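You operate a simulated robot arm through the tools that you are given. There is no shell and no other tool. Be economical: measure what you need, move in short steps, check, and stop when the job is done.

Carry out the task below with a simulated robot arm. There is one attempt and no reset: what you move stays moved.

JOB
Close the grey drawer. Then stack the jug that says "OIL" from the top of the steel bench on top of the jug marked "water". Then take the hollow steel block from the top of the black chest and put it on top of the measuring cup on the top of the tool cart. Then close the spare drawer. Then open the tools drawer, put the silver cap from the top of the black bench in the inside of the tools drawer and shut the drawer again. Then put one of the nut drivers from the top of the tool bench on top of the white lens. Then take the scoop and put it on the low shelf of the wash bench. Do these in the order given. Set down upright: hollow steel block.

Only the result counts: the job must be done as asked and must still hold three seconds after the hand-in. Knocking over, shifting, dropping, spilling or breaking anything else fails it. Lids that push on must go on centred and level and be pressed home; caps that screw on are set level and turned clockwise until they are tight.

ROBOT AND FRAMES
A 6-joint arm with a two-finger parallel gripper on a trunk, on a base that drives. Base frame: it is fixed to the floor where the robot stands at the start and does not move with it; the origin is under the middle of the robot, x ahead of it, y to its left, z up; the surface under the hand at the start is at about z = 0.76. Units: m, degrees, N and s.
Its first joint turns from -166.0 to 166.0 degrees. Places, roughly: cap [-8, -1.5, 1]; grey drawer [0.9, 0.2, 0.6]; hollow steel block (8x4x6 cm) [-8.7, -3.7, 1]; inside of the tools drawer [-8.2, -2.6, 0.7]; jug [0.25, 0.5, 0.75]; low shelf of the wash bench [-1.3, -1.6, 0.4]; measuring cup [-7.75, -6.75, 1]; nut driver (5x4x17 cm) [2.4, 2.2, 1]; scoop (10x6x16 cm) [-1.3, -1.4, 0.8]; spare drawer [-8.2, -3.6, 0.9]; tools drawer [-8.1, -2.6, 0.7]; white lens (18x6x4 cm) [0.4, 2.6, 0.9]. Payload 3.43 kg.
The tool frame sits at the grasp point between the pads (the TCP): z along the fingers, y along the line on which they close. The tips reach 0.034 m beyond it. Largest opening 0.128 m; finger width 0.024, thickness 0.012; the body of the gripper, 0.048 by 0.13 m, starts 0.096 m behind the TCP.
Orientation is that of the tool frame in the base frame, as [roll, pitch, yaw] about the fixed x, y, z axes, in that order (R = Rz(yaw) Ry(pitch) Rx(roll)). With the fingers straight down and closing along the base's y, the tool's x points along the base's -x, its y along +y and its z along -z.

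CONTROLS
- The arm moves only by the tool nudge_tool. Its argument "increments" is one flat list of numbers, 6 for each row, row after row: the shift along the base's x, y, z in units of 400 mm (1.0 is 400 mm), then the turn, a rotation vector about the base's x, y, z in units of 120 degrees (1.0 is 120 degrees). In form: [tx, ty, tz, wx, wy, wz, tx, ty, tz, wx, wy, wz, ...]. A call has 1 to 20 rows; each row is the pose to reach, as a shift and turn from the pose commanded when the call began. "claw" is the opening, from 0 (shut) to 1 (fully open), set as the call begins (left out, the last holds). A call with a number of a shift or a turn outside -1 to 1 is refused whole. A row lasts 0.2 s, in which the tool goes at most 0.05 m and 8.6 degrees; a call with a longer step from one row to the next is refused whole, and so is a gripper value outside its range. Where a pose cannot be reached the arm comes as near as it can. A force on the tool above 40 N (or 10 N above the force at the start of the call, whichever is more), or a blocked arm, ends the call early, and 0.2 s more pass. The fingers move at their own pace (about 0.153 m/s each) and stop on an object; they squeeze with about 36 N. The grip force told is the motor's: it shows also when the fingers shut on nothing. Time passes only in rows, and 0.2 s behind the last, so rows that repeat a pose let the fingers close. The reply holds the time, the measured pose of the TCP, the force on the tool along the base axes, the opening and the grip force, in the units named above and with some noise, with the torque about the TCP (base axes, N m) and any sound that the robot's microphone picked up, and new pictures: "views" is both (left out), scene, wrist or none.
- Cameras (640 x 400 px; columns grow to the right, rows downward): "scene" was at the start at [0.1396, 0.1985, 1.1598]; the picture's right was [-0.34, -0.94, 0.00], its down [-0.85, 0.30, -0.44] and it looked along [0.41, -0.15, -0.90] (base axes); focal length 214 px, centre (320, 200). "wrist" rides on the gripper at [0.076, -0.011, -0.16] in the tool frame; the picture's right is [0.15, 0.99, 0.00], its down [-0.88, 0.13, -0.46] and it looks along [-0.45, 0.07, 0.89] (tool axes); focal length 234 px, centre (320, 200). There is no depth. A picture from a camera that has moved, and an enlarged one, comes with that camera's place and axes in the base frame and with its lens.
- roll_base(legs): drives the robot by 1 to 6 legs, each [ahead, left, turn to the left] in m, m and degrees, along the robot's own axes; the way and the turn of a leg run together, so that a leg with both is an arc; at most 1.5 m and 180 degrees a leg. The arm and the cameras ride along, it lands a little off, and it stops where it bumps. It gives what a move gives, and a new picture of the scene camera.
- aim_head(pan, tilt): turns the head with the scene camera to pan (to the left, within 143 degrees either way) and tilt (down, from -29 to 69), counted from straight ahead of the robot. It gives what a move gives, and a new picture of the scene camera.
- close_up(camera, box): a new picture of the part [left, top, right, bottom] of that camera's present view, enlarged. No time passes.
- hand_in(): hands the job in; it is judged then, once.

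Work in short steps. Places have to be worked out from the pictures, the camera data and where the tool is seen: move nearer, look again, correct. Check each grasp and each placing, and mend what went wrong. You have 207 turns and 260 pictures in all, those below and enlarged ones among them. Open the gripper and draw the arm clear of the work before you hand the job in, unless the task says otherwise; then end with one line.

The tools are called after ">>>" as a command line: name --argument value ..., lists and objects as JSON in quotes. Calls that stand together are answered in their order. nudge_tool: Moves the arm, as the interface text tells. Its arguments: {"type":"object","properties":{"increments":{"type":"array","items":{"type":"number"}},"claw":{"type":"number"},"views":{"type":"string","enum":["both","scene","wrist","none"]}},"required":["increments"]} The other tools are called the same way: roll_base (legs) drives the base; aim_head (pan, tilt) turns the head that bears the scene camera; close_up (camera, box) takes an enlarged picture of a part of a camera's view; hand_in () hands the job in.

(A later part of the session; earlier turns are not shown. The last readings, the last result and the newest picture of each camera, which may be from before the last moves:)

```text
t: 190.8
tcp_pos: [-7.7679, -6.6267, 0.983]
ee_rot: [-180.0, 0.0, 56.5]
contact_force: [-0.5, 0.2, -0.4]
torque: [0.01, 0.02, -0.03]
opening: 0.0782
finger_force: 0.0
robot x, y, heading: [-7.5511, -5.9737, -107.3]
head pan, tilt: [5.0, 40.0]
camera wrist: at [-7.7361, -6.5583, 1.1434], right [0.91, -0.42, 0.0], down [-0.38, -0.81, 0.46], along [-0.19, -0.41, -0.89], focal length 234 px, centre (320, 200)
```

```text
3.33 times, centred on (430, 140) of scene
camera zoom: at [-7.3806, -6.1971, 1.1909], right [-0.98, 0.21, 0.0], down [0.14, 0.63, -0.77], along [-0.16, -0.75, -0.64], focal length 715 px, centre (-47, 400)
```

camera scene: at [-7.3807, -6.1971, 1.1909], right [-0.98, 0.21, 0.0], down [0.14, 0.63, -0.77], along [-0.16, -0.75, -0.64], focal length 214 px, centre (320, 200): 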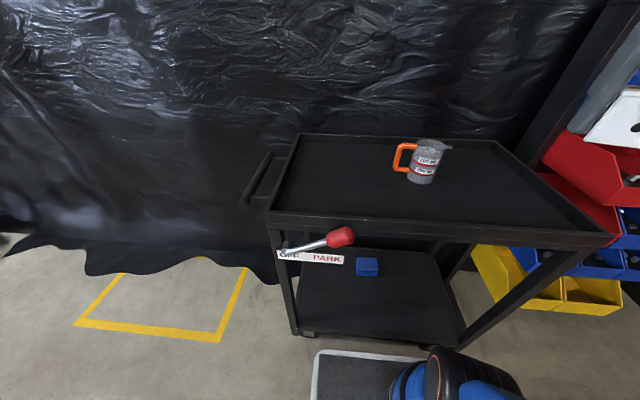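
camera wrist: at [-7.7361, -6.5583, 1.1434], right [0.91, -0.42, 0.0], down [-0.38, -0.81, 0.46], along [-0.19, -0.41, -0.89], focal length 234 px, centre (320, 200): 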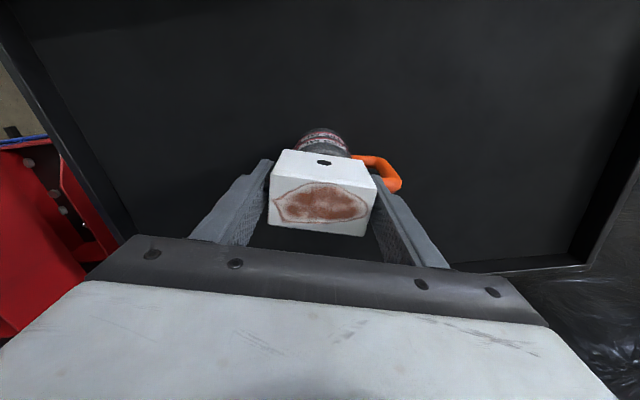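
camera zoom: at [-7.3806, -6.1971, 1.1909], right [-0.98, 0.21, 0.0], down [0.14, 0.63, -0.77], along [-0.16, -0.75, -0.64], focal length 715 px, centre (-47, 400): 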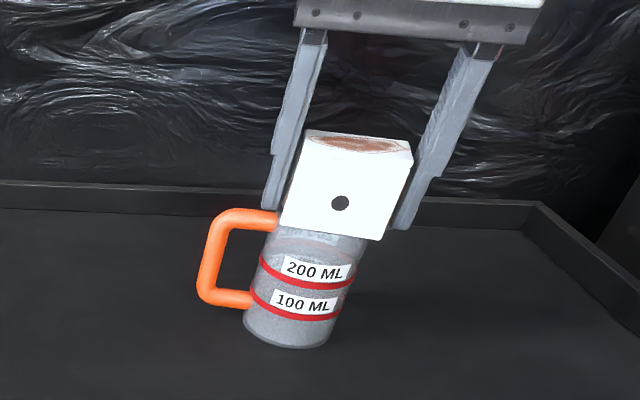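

The block rests steadily. I'll open wide and rise straight up.

>>> nudge_tool --increments '[0, 0, 0, 0, 0, 0, 0, 0, 0, 0, 0, 0, 0, 0, 0.06, 0, 0, 0, 0, 0, 0.14, 0, 0, 0, 0, 0, 0.22, 0, 0, 0, 0, 0, 0.3, 0, 0, 0]' --claw 1 --views "wrist"

>>> close_up --camera "scene" --box '[350, 60, 510, 220]'

```text
t: 192.2
tcp_pos: [-7.7682, -6.627, 1.1035]
ee_rot: [-179.9, 0.0, 56.4]
contact_force: [0.0, 0.5, 0.6]
torque: [-0.02, 0.0, 0.01]
opening: 0.1282
finger_force: 0.1
robot x, y, heading: [-7.5472, -5.9729, -107.3]
head pan, tilt: [5.0, 40.0]
camera wrist: at [-7.7361, -6.5581, 1.264], right [0.91, -0.42, 0.0], down [-0.38, -0.81, 0.46], along [-0.19, -0.41, -0.89], focal length 234 px, centre (320, 200)
```

wrist: 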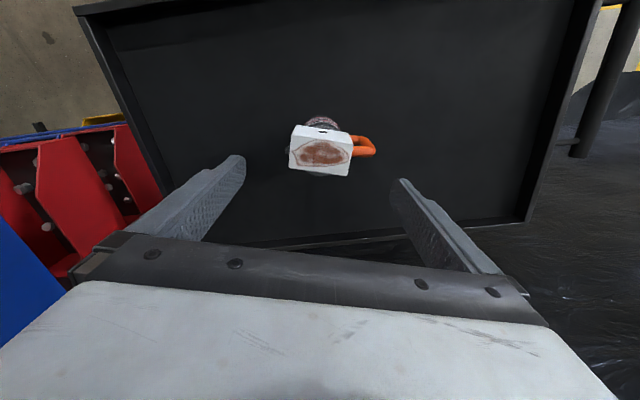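

```text
2.50 times, centred on (430, 140) of scene
camera zoom: at [-7.3807, -6.1971, 1.1909], right [-0.98, 0.21, 0.0], down [0.14, 0.63, -0.77], along [-0.16, -0.75, -0.64], focal length 536 px, centre (45, 350)
```

zoom: 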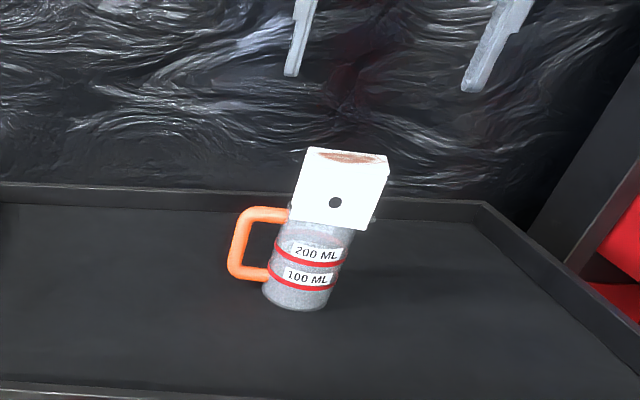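

The block sits on the cup. I'll retract the arm and then drive right, back, and turn, keeping clear of the chocks.

>>> nudge_tool --increments '[0.02, 0.1, 0, 0, 0, 0, 0.04, 0.2, 0, 0, 0, 0, 0.06, 0.3, 0, 0, 0, 0, 0.08, 0.4, 0, 0, 0, 0, 0.1, 0.5, 0, 0, 0, 0]' --views "none"

>>> roll_base --legs '[[-0.15, -0.1, 0], [0, -0.38, 0], [-1.4, 0, 0], [0, 0, -90]]'

```text
t: 193.4
tcp_pos: [-7.7284, -6.4264, 1.1027]
ee_rot: [179.9, -0.1, 56.5]
contact_force: [0.1, -0.8, -0.6]
torque: [0.09, -0.02, -0.02]
opening: 0.1284
finger_force: 0.1
robot x, y, heading: [-7.5495, -5.9726, -107.1]
head pan, tilt: [5.0, 40.0]
```

```text
t: 207.3
tcp_pos: [-7.9979, -4.1576, 1.1028]
ee_rot: [179.9, 0.0, -33.5]
contact_force: [1.1, 0.0, -0.5]
torque: [0.02, 0.0, 0.0]
opening: 0.128
finger_force: 0.0
robot x, y, heading: [-7.5437, -4.3363, 162.6]
head pan, tilt: [5.0, 40.0]
camera scene: at [-7.7669, -4.5061, 1.1909], right [0.21, 0.98, 0.0], down [0.63, -0.14, -0.77], along [-0.75, 0.16, -0.64], focal length 214 px, centre (320, 200)
```

scene: 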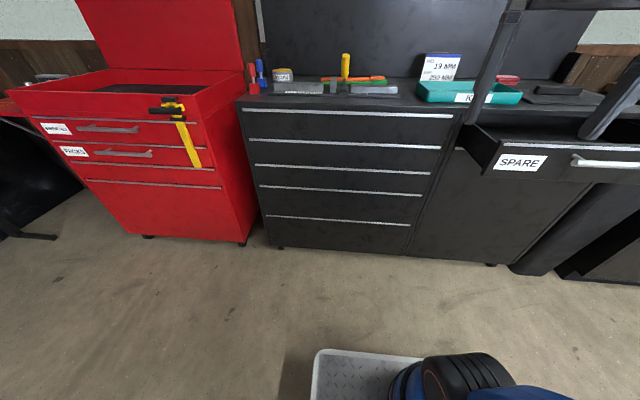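

Next the SPARE drawer. I'll shift right to face it and measure the handle.

>>> roll_base --legs '[[0.1, -0.5, 0.4]]'

>>> aim_head --pan -10 --tilt 40

```text
t: 210.3
tcp_pos: [-7.9457, -3.6504, 1.104]
ee_rot: [179.9, -0.1, -33.4]
contact_force: [0.6, 0.0, 0.2]
torque: [-0.02, 0.0, 0.01]
opening: 0.1279
finger_force: 0.1
robot x, y, heading: [-7.4927, -3.8313, 162.9]
head pan, tilt: [5.0, 40.0]
camera scene: at [-7.7135, -3.9976, 1.1909], right [0.21, 0.98, 0.0], down [0.63, -0.14, -0.77], along [-0.75, 0.16, -0.64], focal length 214 px, centre (320, 200)
```

scene: 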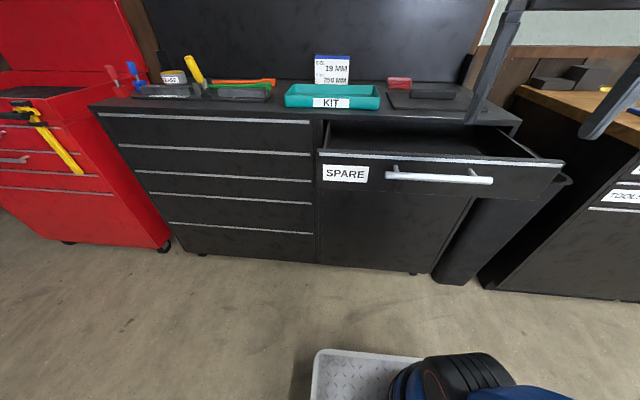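

```text
t: 211.1
tcp_pos: [-7.9452, -3.6498, 1.1031]
ee_rot: [179.8, 0.1, -33.3]
contact_force: [0.6, 0.4, -0.2]
torque: [0.01, 0.0, -0.02]
opening: 0.1282
finger_force: 0.1
robot x, y, heading: [-7.4874, -3.8284, 163.0]
head pan, tilt: [-10.0, 40.0]
camera scene: at [-7.7061, -3.9767, 1.1909], right [0.46, 0.89, 0.0], down [0.57, -0.29, -0.77], along [-0.68, 0.35, -0.64], focal length 214 px, centre (320, 200)
```

scene: 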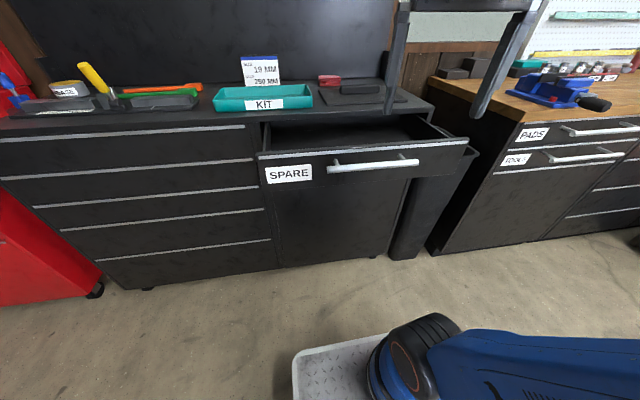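

Triangulated: SPARE handle centre ≈ (-8.06, -3.64), z ≈ 0.91, and the claw already hovers 0.1 m in front of it. I'll close, square up and lower.

>>> nudge_tool --increments '[0, 0, 0, 0, 0, 0.06, 0, 0, -0.1, 0, 0, 0.12, 0, 0, -0.2, 0, 0, 0.137, 0, 0, -0.3, 0, 0, 0.137, 0, 0, -0.4, 0, 0, 0.137, 0, 0, -0.5, 0, 0, 0.137]' --claw 0

```text
t: 212.5
tcp_pos: [-7.946, -3.6505, 0.9027]
ee_rot: [179.9, 0.1, -16.9]
contact_force: [-0.2, 0.1, -0.1]
torque: [-0.01, -0.04, 0.02]
opening: 0.0
finger_force: 32.6
robot x, y, heading: [-7.4916, -3.8288, 163.1]
head pan, tilt: [-10.0, 40.0]
camera scene: at [-7.706, -3.9767, 1.1909], right [0.46, 0.89, 0.0], down [0.57, -0.29, -0.77], along [-0.68, 0.35, -0.64], focal length 214 px, centre (320, 200)
camera wrist: at [-7.8698, -3.6621, 1.0634], right [-0.15, -0.99, 0.0], down [-0.88, 0.13, 0.46], along [-0.45, 0.07, -0.89], focal length 234 px, centre (320, 200)
```

scene: 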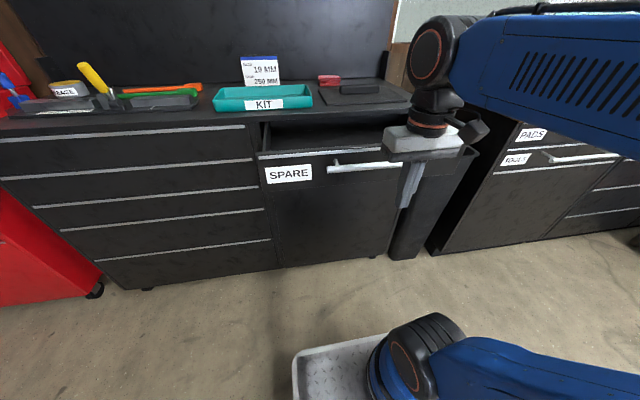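
wrist: 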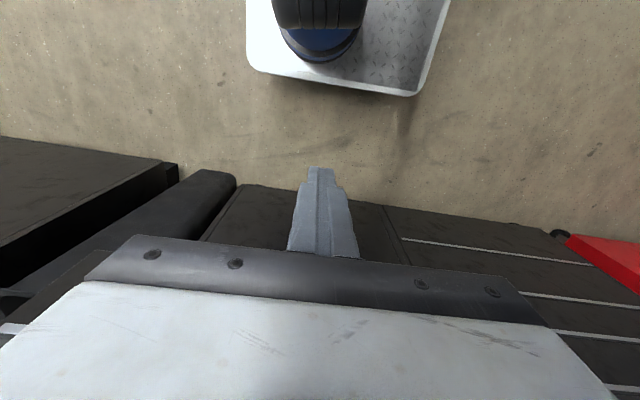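

The claw is level with the handle, about 0.1 m in front. Pushing along the drawer axis until it stops.

>>> nudge_tool --increments '[-0.096, 0.0295, 0, 0, 0, 0, -0.19, 0.059, 0, 0, 0, 0, -0.287, 0.0885, 0, 0, 0, 0, -0.382, 0.118, 0, 0, 0, 0, -0.478, 0.1475, 0, 0, 0, 0, -0.574, 0.177, 0, 0, 0, 0, -0.669, 0.2065, 0, 0, 0, 0, -0.765, 0.236, 0, 0, 0, 0, -0.86, 0.2655, 0, 0, 0, 0, -0.956, 0.295, 0, 0, 0, 0]'

```text
t: 214.4
tcp_pos: [-8.2509, -3.5565, 0.9027]
ee_rot: [180.0, -1.0, -16.9]
contact_force: [17.3, -6.3, 8.5]
torque: [0.1, 0.1, -0.08]
opening: 0.0
finger_force: 33.0
robot x, y, heading: [-7.4895, -3.8287, 162.8]
head pan, tilt: [-10.0, 40.0]
stopped in row 9: the force on the tool passed its limit at 114 N (the readings are from after the stop); the commanded pose is now the measured one
camera scene: at [-7.7049, -3.9771, 1.191], right [0.46, 0.89, 0.0], down [0.57, -0.29, -0.77], along [-0.68, 0.35, -0.64], focal length 214 px, centre (320, 200)
camera wrist: at [-8.1774, -3.5675, 1.0648], right [-0.15, -0.99, 0.0], down [-0.89, 0.13, 0.44], along [-0.44, 0.06, -0.9], focal length 234 px, centre (320, 200)
```

scene: 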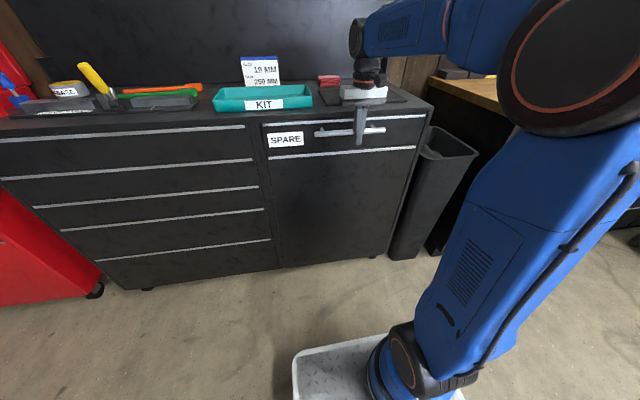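
wrist: 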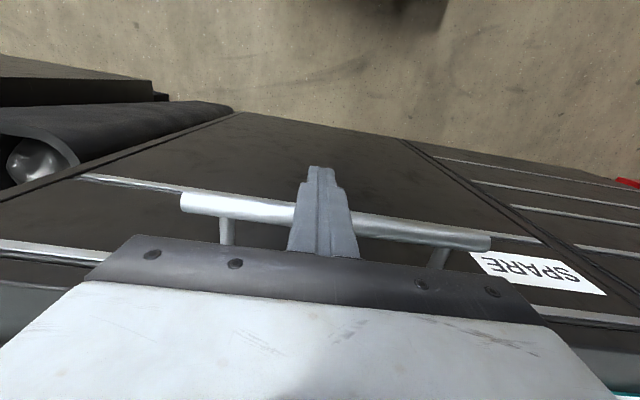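

SPARE is shut flush with the chest. I'll back off and check.

>>> nudge_tool --increments '[0.096, -0.0295, 0, 0, 0, 0, 0.19, -0.059, 0, 0, 0, 0, 0.287, -0.0885, 0, 0, 0, 0, 0.382, -0.118, 0.05, 0, 0, 0, 0.478, -0.1475, 0.15, 0, 0, 0, 0.574, -0.177, 0.25, 0, 0, 0, 0.65, -0.2, 0.35, 0, 0, 0, 0.65, -0.2, 0.45, 0, 0, 0]' --views "scene"

>>> close_up --camera "scene" --box '[180, 40, 460, 200]'

```text
refused: row 5 steps farther than a row can; nothing moved
```

```text
2.29 times, centred on (320, 120) of scene
camera zoom: at [-7.7049, -3.9771, 1.191], right [0.46, 0.89, 0.0], down [0.57, -0.29, -0.77], along [-0.68, 0.35, -0.64], focal length 490 px, centre (320, 383)
```

zoom: 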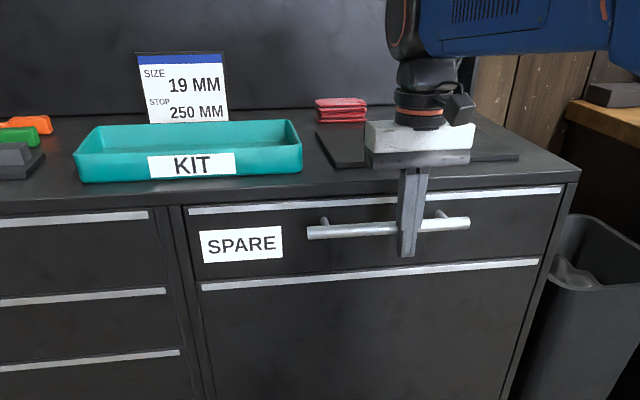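

The drawer is flush. Backing off with smaller steps.

>>> nudge_tool --increments '[0.096, -0.0295, 0, 0, 0, 0, 0.19, -0.059, 0, 0, 0, 0, 0.287, -0.0885, 0, 0, 0, 0, 0.382, -0.118, 0.03, 0, 0, 0, 0.46, -0.14, 0.1, 0, 0, 0, 0.54, -0.165, 0.17, 0, 0, 0, 0.6, -0.185, 0.26, 0, 0, 0, 0.62, -0.19, 0.36, 0, 0, 0, 0.62, -0.19, 0.46, 0, 0, 0]' --views "scene"

```text
t: 216.4
tcp_pos: [-8.0042, -3.6333, 1.0848]
ee_rot: [-180.0, -0.9, -16.9]
contact_force: [0.5, 0.7, -1.1]
torque: [0.03, 0.02, -0.02]
opening: 0.0
finger_force: 33.3
robot x, y, heading: [-7.489, -3.8259, 162.8]
head pan, tilt: [-10.0, 40.0]
camera scene: at [-7.7059, -3.9767, 1.1909], right [0.46, 0.89, 0.0], down [0.57, -0.29, -0.77], along [-0.68, 0.35, -0.64], focal length 214 px, centre (320, 200)
```

scene: 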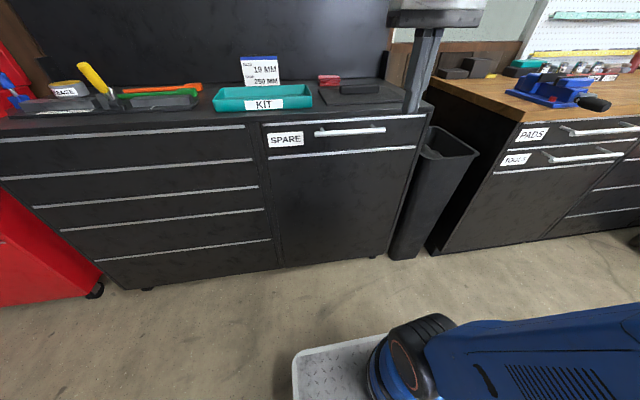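

SPARE is shut. The TOOLS handle triangulates to about (-7.91, -2.66, 0.765), with the PADS handle just above it, so I'll grip it with the tool horizontal. I'll strafe right to face it.

>>> roll_base --legs '[[0, -0.98, 0]]'

>>> aim_head --pan -15 --tilt 45

```text
t: 221.6
tcp_pos: [-7.7114, -2.6841, 1.0858]
ee_rot: [180.0, -0.8, -16.9]
contact_force: [-0.1, -0.3, 0.7]
torque: [0.01, 0.02, 0.02]
opening: 0.0003
finger_force: 32.6
robot x, y, heading: [-7.1924, -2.8788, 162.5]
head pan, tilt: [-10.0, 40.0]
camera scene: at [-7.4128, -3.0287, 1.1909], right [0.46, 0.89, 0.0], down [0.57, -0.29, -0.77], along [-0.68, 0.35, -0.64], focal length 214 px, centre (320, 200)
```

scene: 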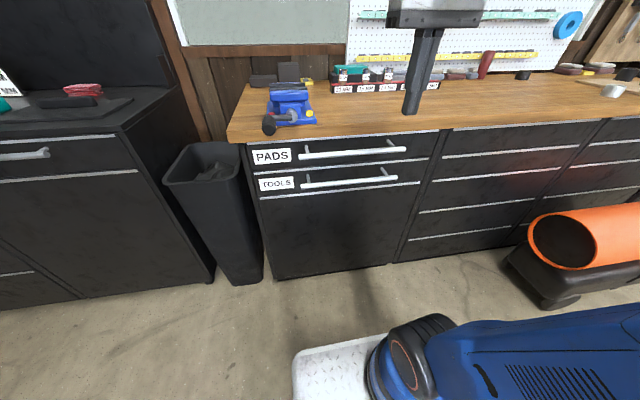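

```text
t: 222.2
tcp_pos: [-7.7102, -2.6836, 1.0846]
ee_rot: [-180.0, -0.9, -17.0]
contact_force: [-0.4, 0.7, 0.6]
torque: [0.0, 0.03, 0.0]
opening: 0.0002
finger_force: 32.9
robot x, y, heading: [-7.193, -2.8798, 162.6]
head pan, tilt: [-15.0, 45.0]
camera scene: at [-7.406, -3.0242, 1.1836], right [0.53, 0.85, 0.0], down [0.6, -0.38, -0.71], along [-0.6, 0.38, -0.71], focal length 214 px, centre (320, 200)
```

scene: 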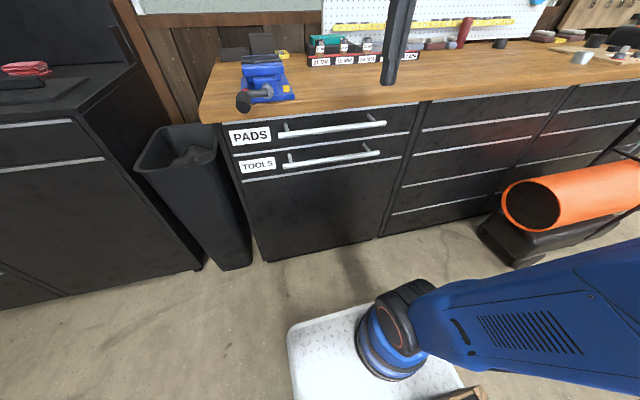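

TOOLS bar: ends (-7.931, -2.822) and (-7.840, -2.502), z ≈ 0.772; the PADS bar is at ≈ 0.885. I'll back off a little, then turn the tool horizontal with the fingers closing vertically.

>>> roll_base --legs '[[-0.12, 0, 0.4]]'

>>> nudge_tool --increments '[0, 0, -0.02, -0.0254, 0.0482, -0.0385, 0, 0, -0.04, -0.0509, 0.0963, -0.077, 0, 0, -0.06, -0.0763, 0.1445, -0.1155, 0, 0, -0.08, -0.1018, 0.1926, -0.154, 0, 0, -0.1, -0.1272, 0.2408, -0.1925, 0, 0, -0.12, -0.1526, 0.2889, -0.231, 0, 0, -0.14, -0.1781, 0.3371, -0.2695, 0, 0, -0.16, -0.2035, 0.3852, -0.3079, 0, 0, -0.18, -0.229, 0.4334, -0.3464, 0, 0, -0.2, -0.2544, 0.4815, -0.3849, 0, 0, -0.22, -0.2798, 0.5297, -0.4234, 0, 0, -0.24, -0.3053, 0.5778, -0.4619, 0, 0, -0.26, -0.3307, 0.626, -0.5004, 0, 0, -0.28, -0.3562, 0.6741, -0.5389, 0, 0, -0.3, -0.3816, 0.7223, -0.5774]' --claw 0.4

```text
t: 223.4
tcp_pos: [-7.5972, -2.7228, 1.0846]
ee_rot: [179.9, -0.8, -16.5]
contact_force: [0.8, 0.9, 0.3]
torque: [0.01, -0.03, 0.05]
opening: 0.0
finger_force: 33.1
robot x, y, heading: [-7.0817, -2.9199, 163.3]
head pan, tilt: [-15.0, 45.0]
camera scene: at [-7.2901, -3.0611, 1.1836], right [0.53, 0.85, 0.0], down [0.6, -0.37, -0.71], along [-0.6, 0.37, -0.71], focal length 214 px, centre (320, 200)
```

scene: 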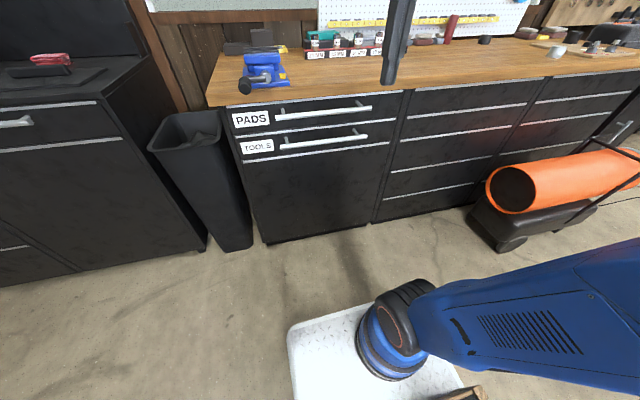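

```text
t: 226.7
tcp_pos: [-7.5935, -2.7182, 0.9658]
ee_rot: [103.0, 7.7, -97.9]
contact_force: [-1.0, -0.2, -0.1]
torque: [0.02, 0.03, 0.06]
opening: 0.0512
finger_force: 0.0
out of reach, approached as far as the arm can: row 14, 15
robot x, y, heading: [-7.0849, -2.9167, 163.3]
head pan, tilt: [-15.0, 45.0]
camera scene: at [-7.2901, -3.0611, 1.1836], right [0.53, 0.85, 0.0], down [0.6, -0.37, -0.71], along [-0.6, 0.37, -0.71], focal length 214 px, centre (320, 200)
camera wrist: at [-7.4474, -2.8167, 0.9813], right [-0.26, -0.24, 0.94], down [0.53, 0.78, 0.34], along [-0.81, 0.58, -0.07], focal length 234 px, centre (320, 200)
```

scene: 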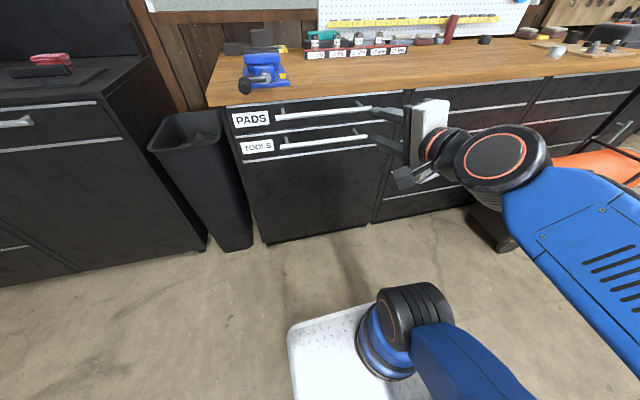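
wrist: 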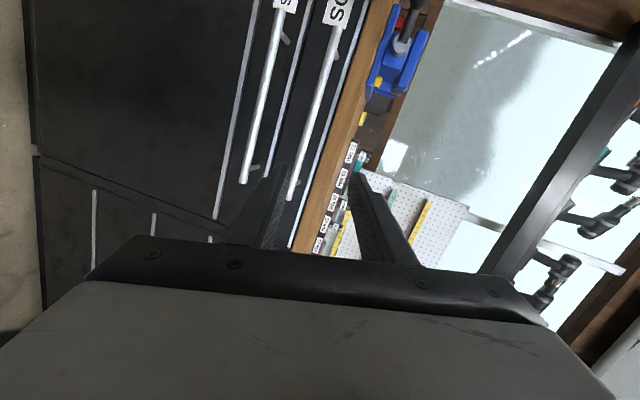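

The tool is nearly horizontal. I'll lower it to the TOOLS bar height and advance to 9 cm in front of it.

>>> nudge_tool --increments '[0, 0, -0.1, 0, 0, 0, 0, 0, -0.2, 0, 0, 0, 0, 0, -0.3, 0, 0, 0, 0, 0, -0.4, 0, 0, 0, 0, 0, -0.4825, 0, 0, 0, -0.1, 0.015, -0.4825, 0, 0, 0, -0.2, 0.03, -0.4825, 0, 0, 0, -0.3, 0.045, -0.4825, 0, 0, 0, -0.4, 0.06, -0.4825, 0, 0, 0, -0.5, 0.0775, -0.4825, 0, 0, 0]'

```text
t: 228.8
tcp_pos: [-7.8242, -2.6574, 0.8312]
ee_rot: [103.3, 7.7, -96.9]
contact_force: [-0.4, 0.4, -0.7]
torque: [0.0, 0.03, 0.03]
opening: 0.0514
finger_force: 0.1
out of reach, approached as far as the arm can: row 1, 2, 3, 4, 5, 6, 7, 8, 9, 10
robot x, y, heading: [-7.0814, -2.9167, 163.2]
head pan, tilt: [-15.0, 45.0]
camera scene: at [-7.2899, -3.0612, 1.1836], right [0.53, 0.85, 0.0], down [0.6, -0.37, -0.71], along [-0.6, 0.37, -0.71], focal length 214 px, centre (320, 200)
camera wrist: at [-7.6781, -2.7557, 0.8468], right [-0.26, -0.25, 0.93], down [0.51, 0.79, 0.35], along [-0.82, 0.57, -0.08], focal length 234 px, centre (320, 200)
```

scene: 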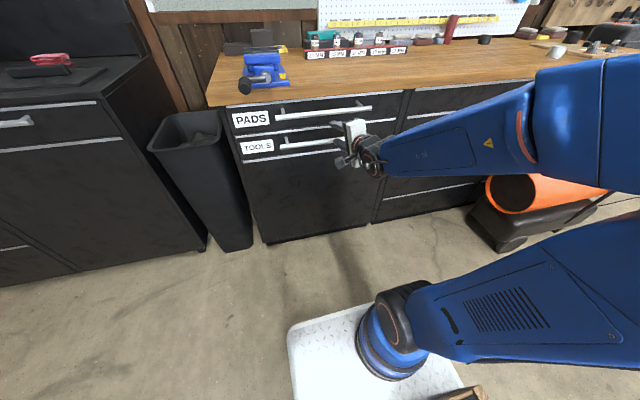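
wrist: 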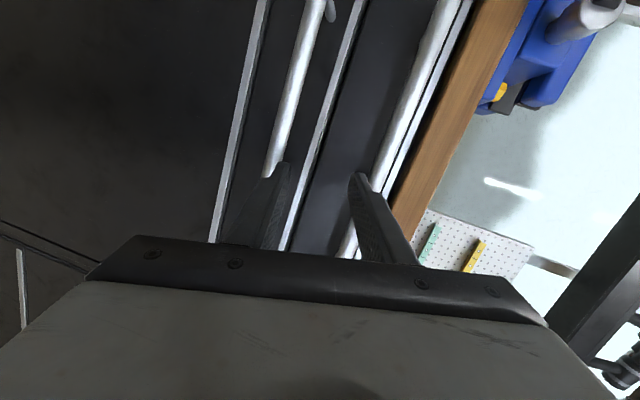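

A wrist limit leaves the tool about 13° short, which is fine for gripping a bar. I'll accept this orientation, back off a little, and come down to the bar height exactly.

>>> nudge_tool --increments '[0.048, -0.015, 0.1, 0.0127, -0.04, 0.0253, 0.143, -0.044, 0.125, 0.0253, -0.08, 0.0507, 0.215, -0.066, 0.125, 0.038, -0.12, 0.076, 0.239, -0.074, 0.075, 0.038, -0.12, 0.076, 0.239, -0.074, 0, 0.038, -0.12, 0.076]'

```text
t: 230.1
tcp_pos: [-7.7293, -2.6855, 0.8312]
ee_rot: [117.4, 12.9, -86.1]
contact_force: [0.4, -0.2, -0.4]
torque: [0.01, 0.03, 0.0]
opening: 0.0513
finger_force: 0.1
robot x, y, heading: [-7.0821, -2.9165, 163.1]
head pan, tilt: [-15.0, 45.0]
camera scene: at [-7.2901, -3.0611, 1.1836], right [0.53, 0.85, 0.0], down [0.6, -0.37, -0.71], along [-0.6, 0.37, -0.71], focal length 214 px, centre (320, 200)
camera wrist: at [-7.5773, -2.7648, 0.8775], right [-0.43, -0.37, 0.82], down [0.29, 0.81, 0.51], along [-0.85, 0.46, -0.24], focal length 234 px, centre (320, 200)
```

scene: 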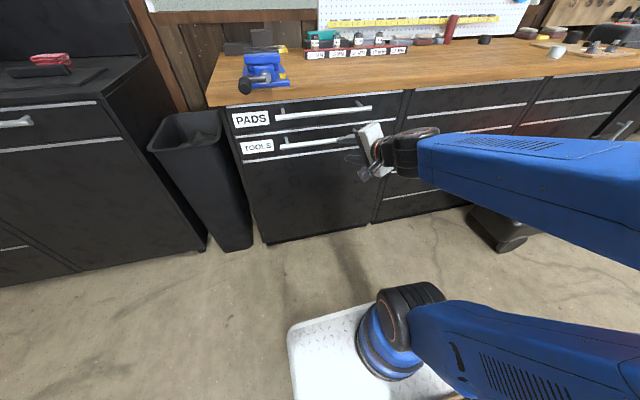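
wrist: 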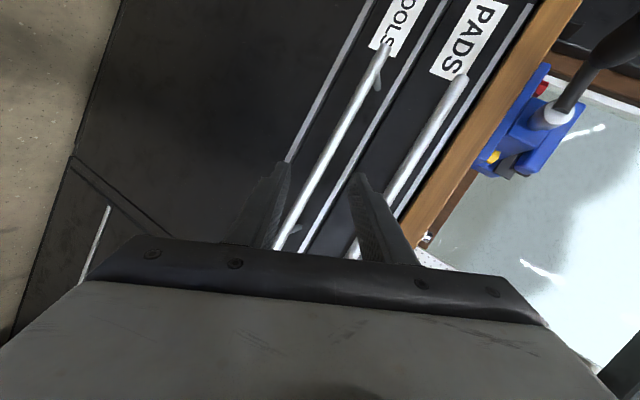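

Increments run from the achieved pose, so the tool now points about 27° downward. That's still a usable grip, so I'll test whether I can descend to the bar height like this.

>>> nudge_tool --increments '[0, 0, -0.05, 0, 0, 0, 0, 0, -0.1, 0, 0, 0, 0, 0, -0.14, 0, 0, 0]' --views "wrist"

>>> close_up --camera "scene" --box '[220, 70, 460, 220]'

```text
t: 230.8
tcp_pos: [-7.7541, -2.6762, 0.8131]
ee_rot: [117.5, 12.8, -86.0]
contact_force: [0.6, 0.0, -0.1]
torque: [0.02, -0.03, 0.01]
opening: 0.0512
finger_force: 0.1
out of reach, approached as far as the arm can: row 1, 2, 3
robot x, y, heading: [-7.0822, -2.915, 163.3]
head pan, tilt: [-15.0, 45.0]
camera wrist: at [-7.6017, -2.755, 0.86], right [-0.43, -0.37, 0.82], down [0.29, 0.81, 0.51], along [-0.85, 0.46, -0.24], focal length 234 px, centre (320, 200)
```

wrist: 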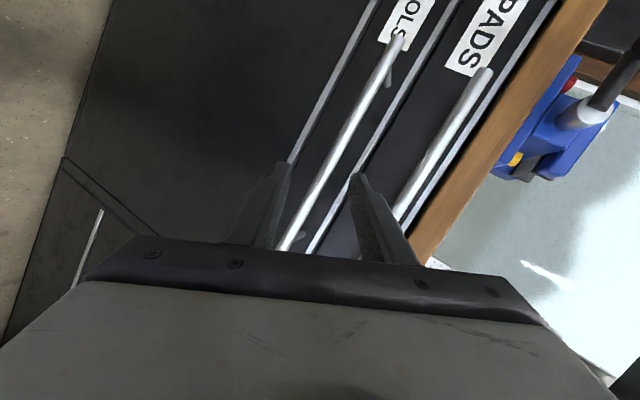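

```text
2.67 times, centred on (340, 145) of scene
camera zoom: at [-7.2899, -3.0612, 1.1836], right [0.53, 0.85, 0.0], down [0.6, -0.37, -0.71], along [-0.6, 0.37, -0.71], focal length 572 px, centre (267, 347)
```

zoom: 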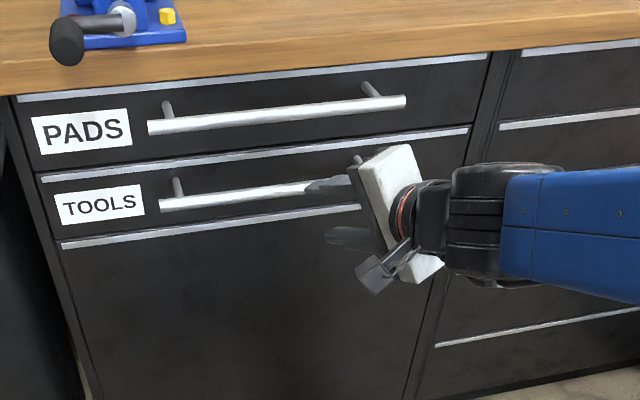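

The arm slides forward as it descends, so it's folded too tightly and the base is too close. I'll back the base 0.2 m, then restore the flatter orientation and descend.

>>> roll_base --legs '[[-0.2, 0, 0]]'

>>> nudge_tool --increments '[-0.08, 0.025, 0, -0.0127, 0.04, -0.0253, -0.17, 0.05, 0, -0.0253, 0.08, -0.0507, -0.25, 0.077, 0, -0.038, 0.12, -0.076, -0.25, 0.077, -0.05, -0.038, 0.12, -0.076, -0.25, 0.077, -0.1, -0.038, 0.12, -0.076]' --views "wrist"

```text
t: 232.4
tcp_pos: [-7.5626, -2.7331, 0.814]
ee_rot: [117.6, 12.8, -86.3]
contact_force: [0.0, -0.1, -0.7]
torque: [0.0, 0.0, -0.02]
opening: 0.0513
finger_force: 0.1
robot x, y, heading: [-6.8919, -2.9745, 163.2]
head pan, tilt: [-15.0, 45.0]
camera scene: at [-7.0997, -3.1186, 1.1836], right [0.53, 0.85, 0.0], down [0.6, -0.37, -0.71], along [-0.6, 0.37, -0.71], focal length 214 px, centre (320, 200)
```

scene: 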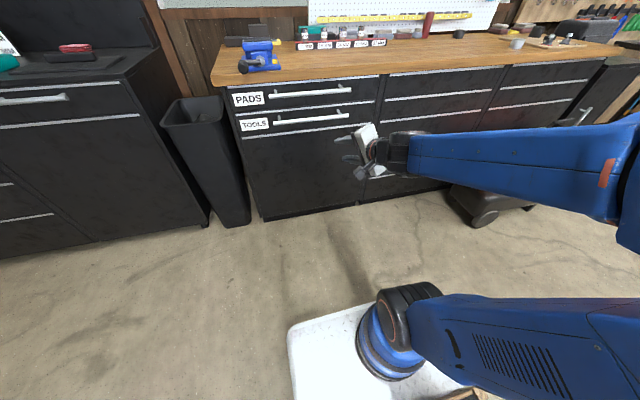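

```text
t: 233.6
tcp_pos: [-7.6701, -2.6873, 0.7845]
ee_rot: [103.3, 7.6, -97.4]
contact_force: [0.7, 0.5, 1.3]
torque: [0.03, -0.05, -0.03]
opening: 0.0513
finger_force: 0.0
out of reach, approached as far as the arm can: row 3, 4, 5
robot x, y, heading: [-6.8888, -2.9737, 162.9]
head pan, tilt: [-15.0, 45.0]
camera wrist: at [-7.5229, -2.7869, 0.8009], right [-0.26, -0.24, 0.94], down [0.52, 0.78, 0.35], along [-0.81, 0.58, -0.08], focal length 234 px, centre (320, 200)
```

wrist: 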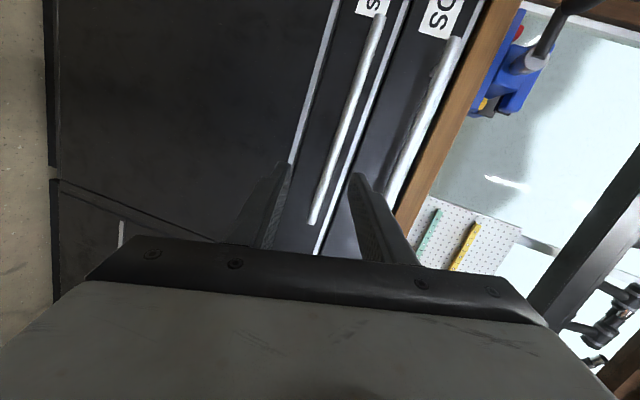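

Better: the TOOLS bar now lies between the fingertips. Advancing along the drawer axis.

>>> nudge_tool --increments '[-0.096, 0.0295, -0.01, 0, 0, 0, -0.19, 0.059, -0.02, 0, 0, 0, -0.287, 0.0885, -0.025, 0, 0, 0]' --views "wrist"

>>> close_up --camera "scene" --box '[220, 60, 420, 180]'

```text
t: 234.4
tcp_pos: [-7.7833, -2.6474, 0.7754]
ee_rot: [103.2, 7.6, -97.4]
contact_force: [-0.1, -0.4, -0.3]
torque: [0.0, -0.01, -0.01]
opening: 0.0512
finger_force: 0.0
out of reach, approached as far as the arm can: row 2, 3
robot x, y, heading: [-6.8926, -2.9721, 163.2]
head pan, tilt: [-15.0, 45.0]
camera wrist: at [-7.6364, -2.7467, 0.7913], right [-0.26, -0.24, 0.94], down [0.52, 0.78, 0.35], along [-0.81, 0.57, -0.08], focal length 234 px, centre (320, 200)
```

wrist: 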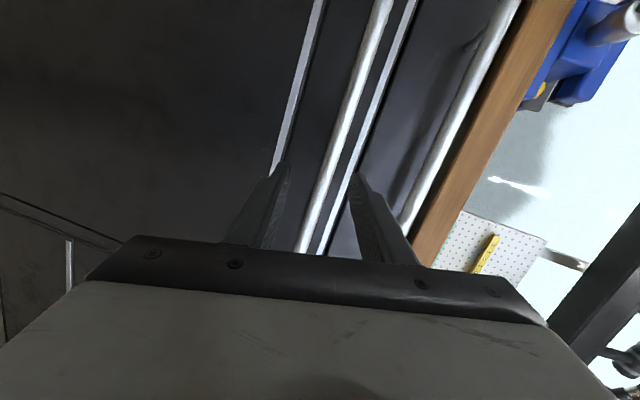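

```text
3.20 times, centred on (320, 120) of scene
camera zoom: at [-7.0994, -3.1187, 1.1836], right [0.53, 0.85, 0.0], down [0.6, -0.37, -0.71], along [-0.6, 0.37, -0.71], focal length 686 px, centre (320, 456)
```

zoom: 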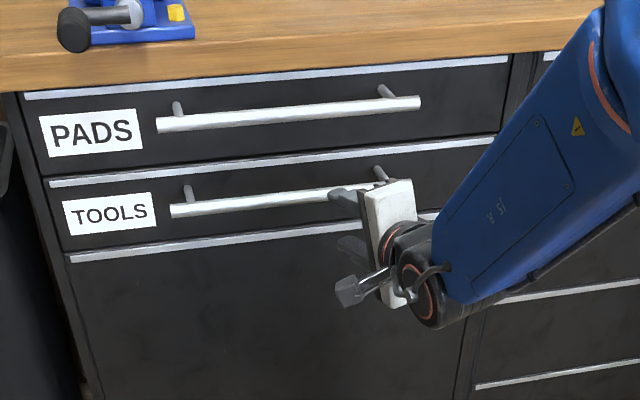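

The wrist ray confirms the bar at z ≈ 0.776. I'll advance the last 9 cm and close.

>>> nudge_tool --increments '[-0.072, 0.022, 0, 0, 0, 0, -0.143, 0.044, 0, 0, 0, 0, -0.215, 0.066, 0, 0, 0, 0]' --views "wrist"

>>> close_up --camera "scene" --box '[220, 60, 420, 180]'

```text
t: 235.2
tcp_pos: [-7.8686, -2.6219, 0.7754]
ee_rot: [103.2, 7.5, -97.6]
contact_force: [0.3, 0.6, 0.5]
torque: [-0.02, -0.01, -0.01]
opening: 0.0512
finger_force: 0.0
robot x, y, heading: [-6.8929, -2.9723, 163.0]
head pan, tilt: [-15.0, 45.0]
camera wrist: at [-7.7222, -2.721, 0.7921], right [-0.26, -0.24, 0.94], down [0.52, 0.78, 0.35], along [-0.81, 0.58, -0.08], focal length 234 px, centre (320, 200)
```

wrist: 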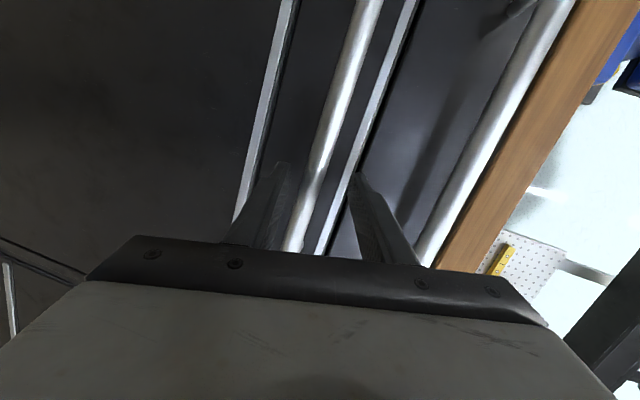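

```text
3.20 times, centred on (320, 120) of scene
camera zoom: at [-7.0996, -3.1187, 1.1836], right [0.53, 0.85, 0.0], down [0.6, -0.37, -0.71], along [-0.6, 0.37, -0.71], focal length 686 px, centre (320, 456)
```

zoom: 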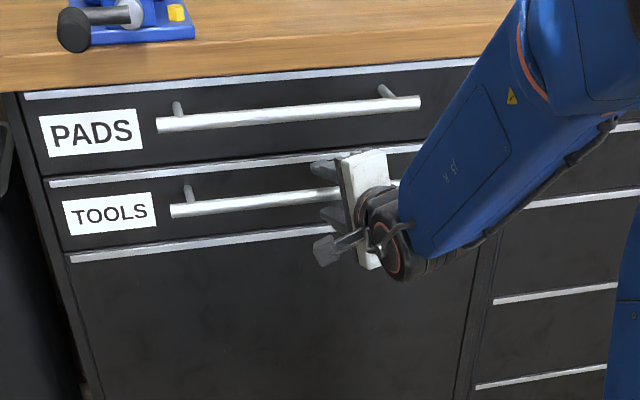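

The bar is between the fingers. Closing.

>>> nudge_tool --increments '[0, 0, 0, 0, 0, 0, 0, 0, 0, 0, 0, 0, 0, 0, 0, 0, 0, 0]' --claw 0 --views "wrist"

```text
t: 235.9
tcp_pos: [-7.8664, -2.6212, 0.7708]
ee_rot: [103.9, 7.3, -97.5]
contact_force: [2.6, -0.3, -6.0]
torque: [-1.22, 0.25, -0.27]
opening: 0.0219
finger_force: 45.3
robot x, y, heading: [-6.8905, -2.9739, 162.9]
head pan, tilt: [-15.0, 45.0]
stopped in row 3: the force on the tool passed its limit at 42 N (the readings are from after the stop); the commanded pose is now the measured one
camera wrist: at [-7.7207, -2.7208, 0.788], right [-0.27, -0.24, 0.93], down [0.52, 0.78, 0.35], along [-0.81, 0.58, -0.09], focal length 234 px, centre (320, 200)
```

wrist: 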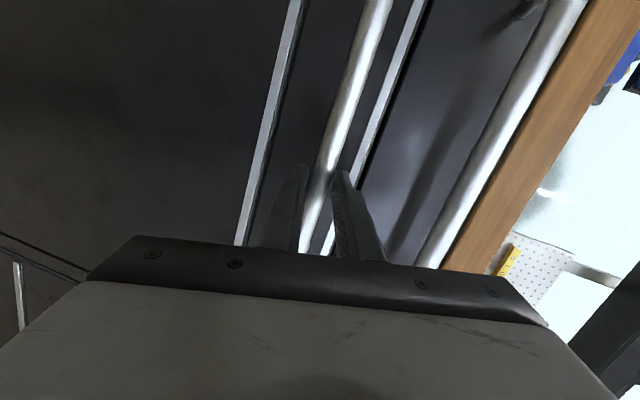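

Gripped firmly. I'll pull the drawer by driving the base straight back 0.2 m.

>>> roll_base --legs '[[-0.2, 0, 0]]'

```text
t: 237.5
tcp_pos: [-7.6911, -2.6777, 0.7694]
ee_rot: [103.9, 7.4, -97.4]
contact_force: [-1.2, 0.9, -1.0]
torque: [-1.26, 0.42, -0.24]
opening: 0.0217
finger_force: 45.2
robot x, y, heading: [-6.7139, -3.0284, 163.0]
head pan, tilt: [-15.0, 45.0]
stopped in leg 1: the force on the tool passed its limit at 41 N (the readings are from after the stop); the commanded pose is now the measured one
camera scene: at [-6.9237, -3.1729, 1.1836], right [0.53, 0.85, 0.0], down [0.6, -0.37, -0.71], along [-0.6, 0.37, -0.71], focal length 214 px, centre (320, 200)
```

scene: 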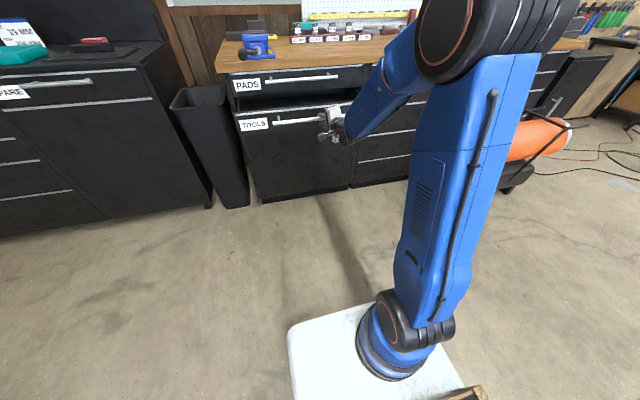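

The drawer came out about 0.18 m. I'll pull a bit more with the arm.

>>> nudge_tool --increments '[0.04, -0.012, 0, 0, 0, 0, 0.08, -0.0245, 0, 0, 0, 0, 0.12, -0.037, 0, 0, 0, 0, 0.16, -0.049, 0, 0, 0, 0, 0.2, -0.061, 0, 0, 0, 0]' --views "wrist"

>>> close_up --camera "scene" --box '[210, 40, 410, 200]'

```text
t: 238.7
tcp_pos: [-7.6107, -2.7038, 0.7695]
ee_rot: [103.9, 7.7, -97.2]
contact_force: [-6.9, -24.4, -0.9]
torque: [-1.31, 0.39, 0.21]
opening: 0.0217
finger_force: 44.9
robot x, y, heading: [-6.7157, -3.0274, 163.0]
head pan, tilt: [-15.0, 45.0]
camera wrist: at [-7.464, -2.8023, 0.7878], right [-0.27, -0.24, 0.93], down [0.51, 0.78, 0.35], along [-0.82, 0.57, -0.09], focal length 234 px, centre (320, 200)
```

wrist: 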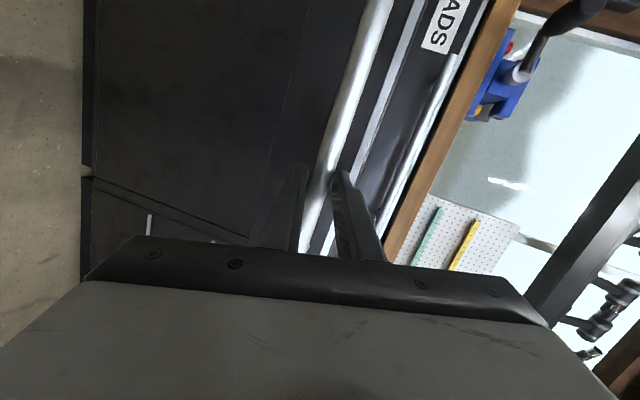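

```text
2.50 times, centred on (310, 120) of scene
camera zoom: at [-6.9238, -3.1738, 1.1835], right [0.53, 0.85, 0.0], down [0.6, -0.37, -0.71], along [-0.6, 0.37, -0.71], focal length 536 px, centre (345, 400)
```

zoom: 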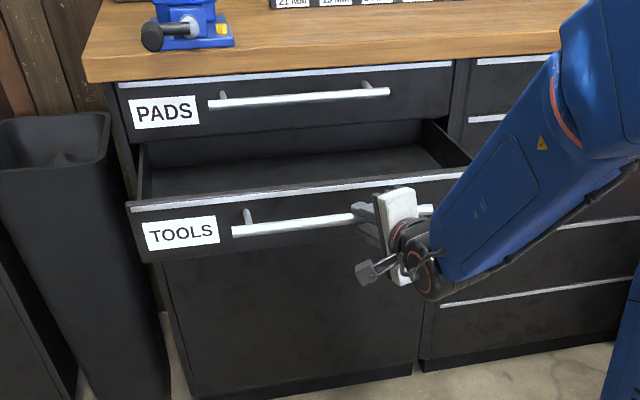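

TOOLS is open about 0.27 m. I'll release the bar and back away.

>>> nudge_tool --increments '[0, 0, 0, 0, 0, 0, 0, 0, 0, 0, 0, 0, 0.08, -0.0245, 0.01, 0, 0, 0, 0.16, -0.049, 0.02, 0, 0, 0, 0.24, -0.073, 0.03, 0, 0, 0, 0.3, -0.092, 0.06, 0, 0, 0]' --claw 0.45 --views "none"

>>> close_up --camera "scene" --box '[200, 20, 440, 200]'

```text
t: 240.1
tcp_pos: [-7.4914, -2.739, 0.7936]
ee_rot: [103.8, 7.5, -97.4]
contact_force: [-0.2, 0.2, -0.4]
torque: [0.01, -0.03, -0.03]
opening: 0.0576
finger_force: 0.0
robot x, y, heading: [-6.7129, -3.028, 162.9]
head pan, tilt: [-15.0, 45.0]
```

```text
2.22 times, centred on (320, 110) of scene
camera zoom: at [-6.9239, -3.1729, 1.1836], right [0.53, 0.85, 0.0], down [0.6, -0.37, -0.71], along [-0.6, 0.37, -0.71], focal length 477 px, centre (320, 400)
```

zoom: 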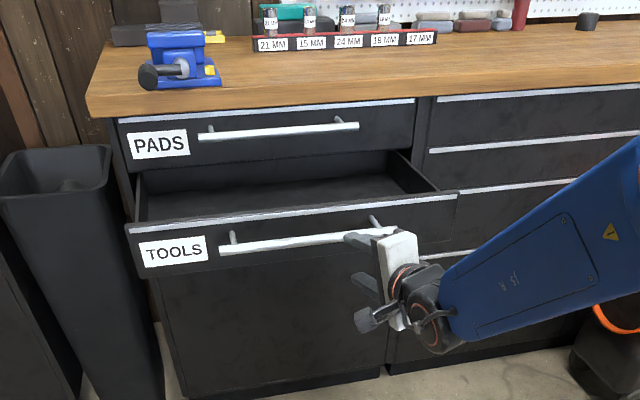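

The drawer is open and empty. I'll turn the tool back to pointing down while rising, then look for the cap.

>>> nudge_tool --increments '[0, 0, 0.08, 0.0247, -0.0461, 0.0396, 0, 0, 0.16, 0.0494, -0.0922, 0.0792, 0, 0, 0.24, 0.0741, -0.1383, 0.1188, 0, 0, 0.32, 0.0988, -0.1844, 0.1583, 0, 0, 0.4, 0.1235, -0.2305, 0.1979, 0, 0, 0.48, 0.1482, -0.2766, 0.2375, 0, 0, 0.56, 0.173, -0.3227, 0.2771, 0, 0, 0.64, 0.1977, -0.3688, 0.3167, 0, 0, 0.72, 0.2224, -0.4149, 0.3563, 0, 0, 0.75, 0.2471, -0.461, 0.3958, 0, 0, 0.75, 0.2718, -0.5071, 0.4354, 0, 0, 0.75, 0.2965, -0.5532, 0.475, 0, 0, 0.75, 0.3212, -0.5993, 0.5146]' --claw 1 --views "none"

>>> aim_head --pan -40 --tilt 30

```text
t: 242.9
tcp_pos: [-7.4904, -2.7393, 1.0943]
ee_rot: [-179.4, 0.4, -17.3]
contact_force: [0.5, -0.9, 1.6]
torque: [0.03, 0.02, 0.0]
opening: 0.128
finger_force: 0.1
robot x, y, heading: [-6.7162, -3.0303, 163.1]
head pan, tilt: [-15.0, 45.0]
```

```text
t: 243.8
tcp_pos: [-7.4907, -2.739, 1.0933]
ee_rot: [-179.4, 0.4, -17.3]
contact_force: [0.4, -0.2, 0.3]
torque: [0.01, 0.02, 0.02]
opening: 0.1278
finger_force: 0.0
robot x, y, heading: [-6.7184, -3.0251, 162.9]
head pan, tilt: [-40.0, 30.0]
camera scene: at [-6.904, -3.1402, 1.2062], right [0.84, 0.55, 0.0], down [0.27, -0.42, -0.87], along [-0.47, 0.73, -0.5], focal length 214 px, centre (320, 200)
```

scene: 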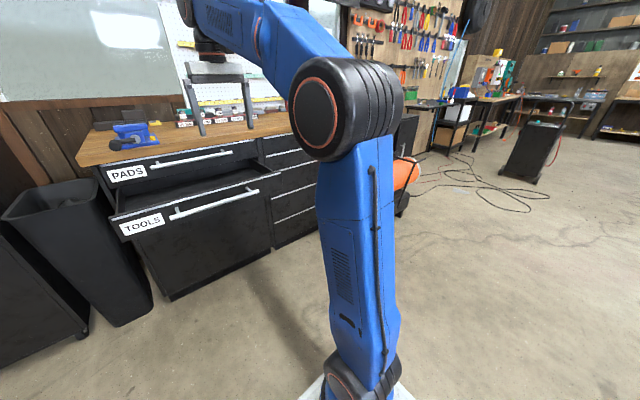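

I'll move right, in front of the bench section beside the heater, to see the cap.

>>> roll_base --legs '[[0, -0.6, 0], [0.2, 0, 0]]'

>>> aim_head --pan -25 --tilt 25

```text
t: 248.4
tcp_pos: [-7.506, -2.1003, 1.0939]
ee_rot: [-179.4, 0.5, -17.4]
contact_force: [0.3, -0.5, 0.4]
torque: [-0.01, 0.04, 0.0]
opening: 0.1279
finger_force: 0.1
robot x, y, heading: [-6.7367, -2.3938, 163.1]
head pan, tilt: [-40.0, 30.0]
camera scene: at [-6.9202, -2.5036, 1.2062], right [0.84, 0.54, 0.0], down [0.27, -0.42, -0.87], along [-0.47, 0.73, -0.5], focal length 214 px, centre (320, 200)
```

scene: 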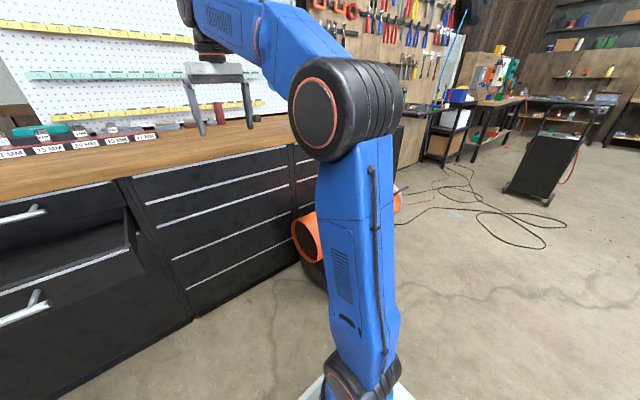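

```text
t: 249.2
tcp_pos: [-7.5044, -2.1012, 1.0942]
ee_rot: [-179.3, 0.5, -17.5]
contact_force: [0.2, 0.5, 0.4]
torque: [-0.01, 0.01, -0.01]
opening: 0.128
finger_force: 0.0
robot x, y, heading: [-6.7327, -2.391, 162.9]
head pan, tilt: [-25.0, 25.0]
camera scene: at [-6.9394, -2.5177, 1.2142], right [0.67, 0.74, 0.0], down [0.31, -0.28, -0.91], along [-0.67, 0.61, -0.42], focal length 214 px, centre (320, 200)
```

scene: 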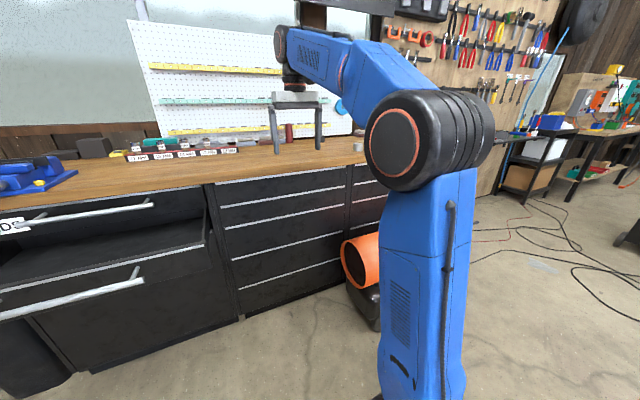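

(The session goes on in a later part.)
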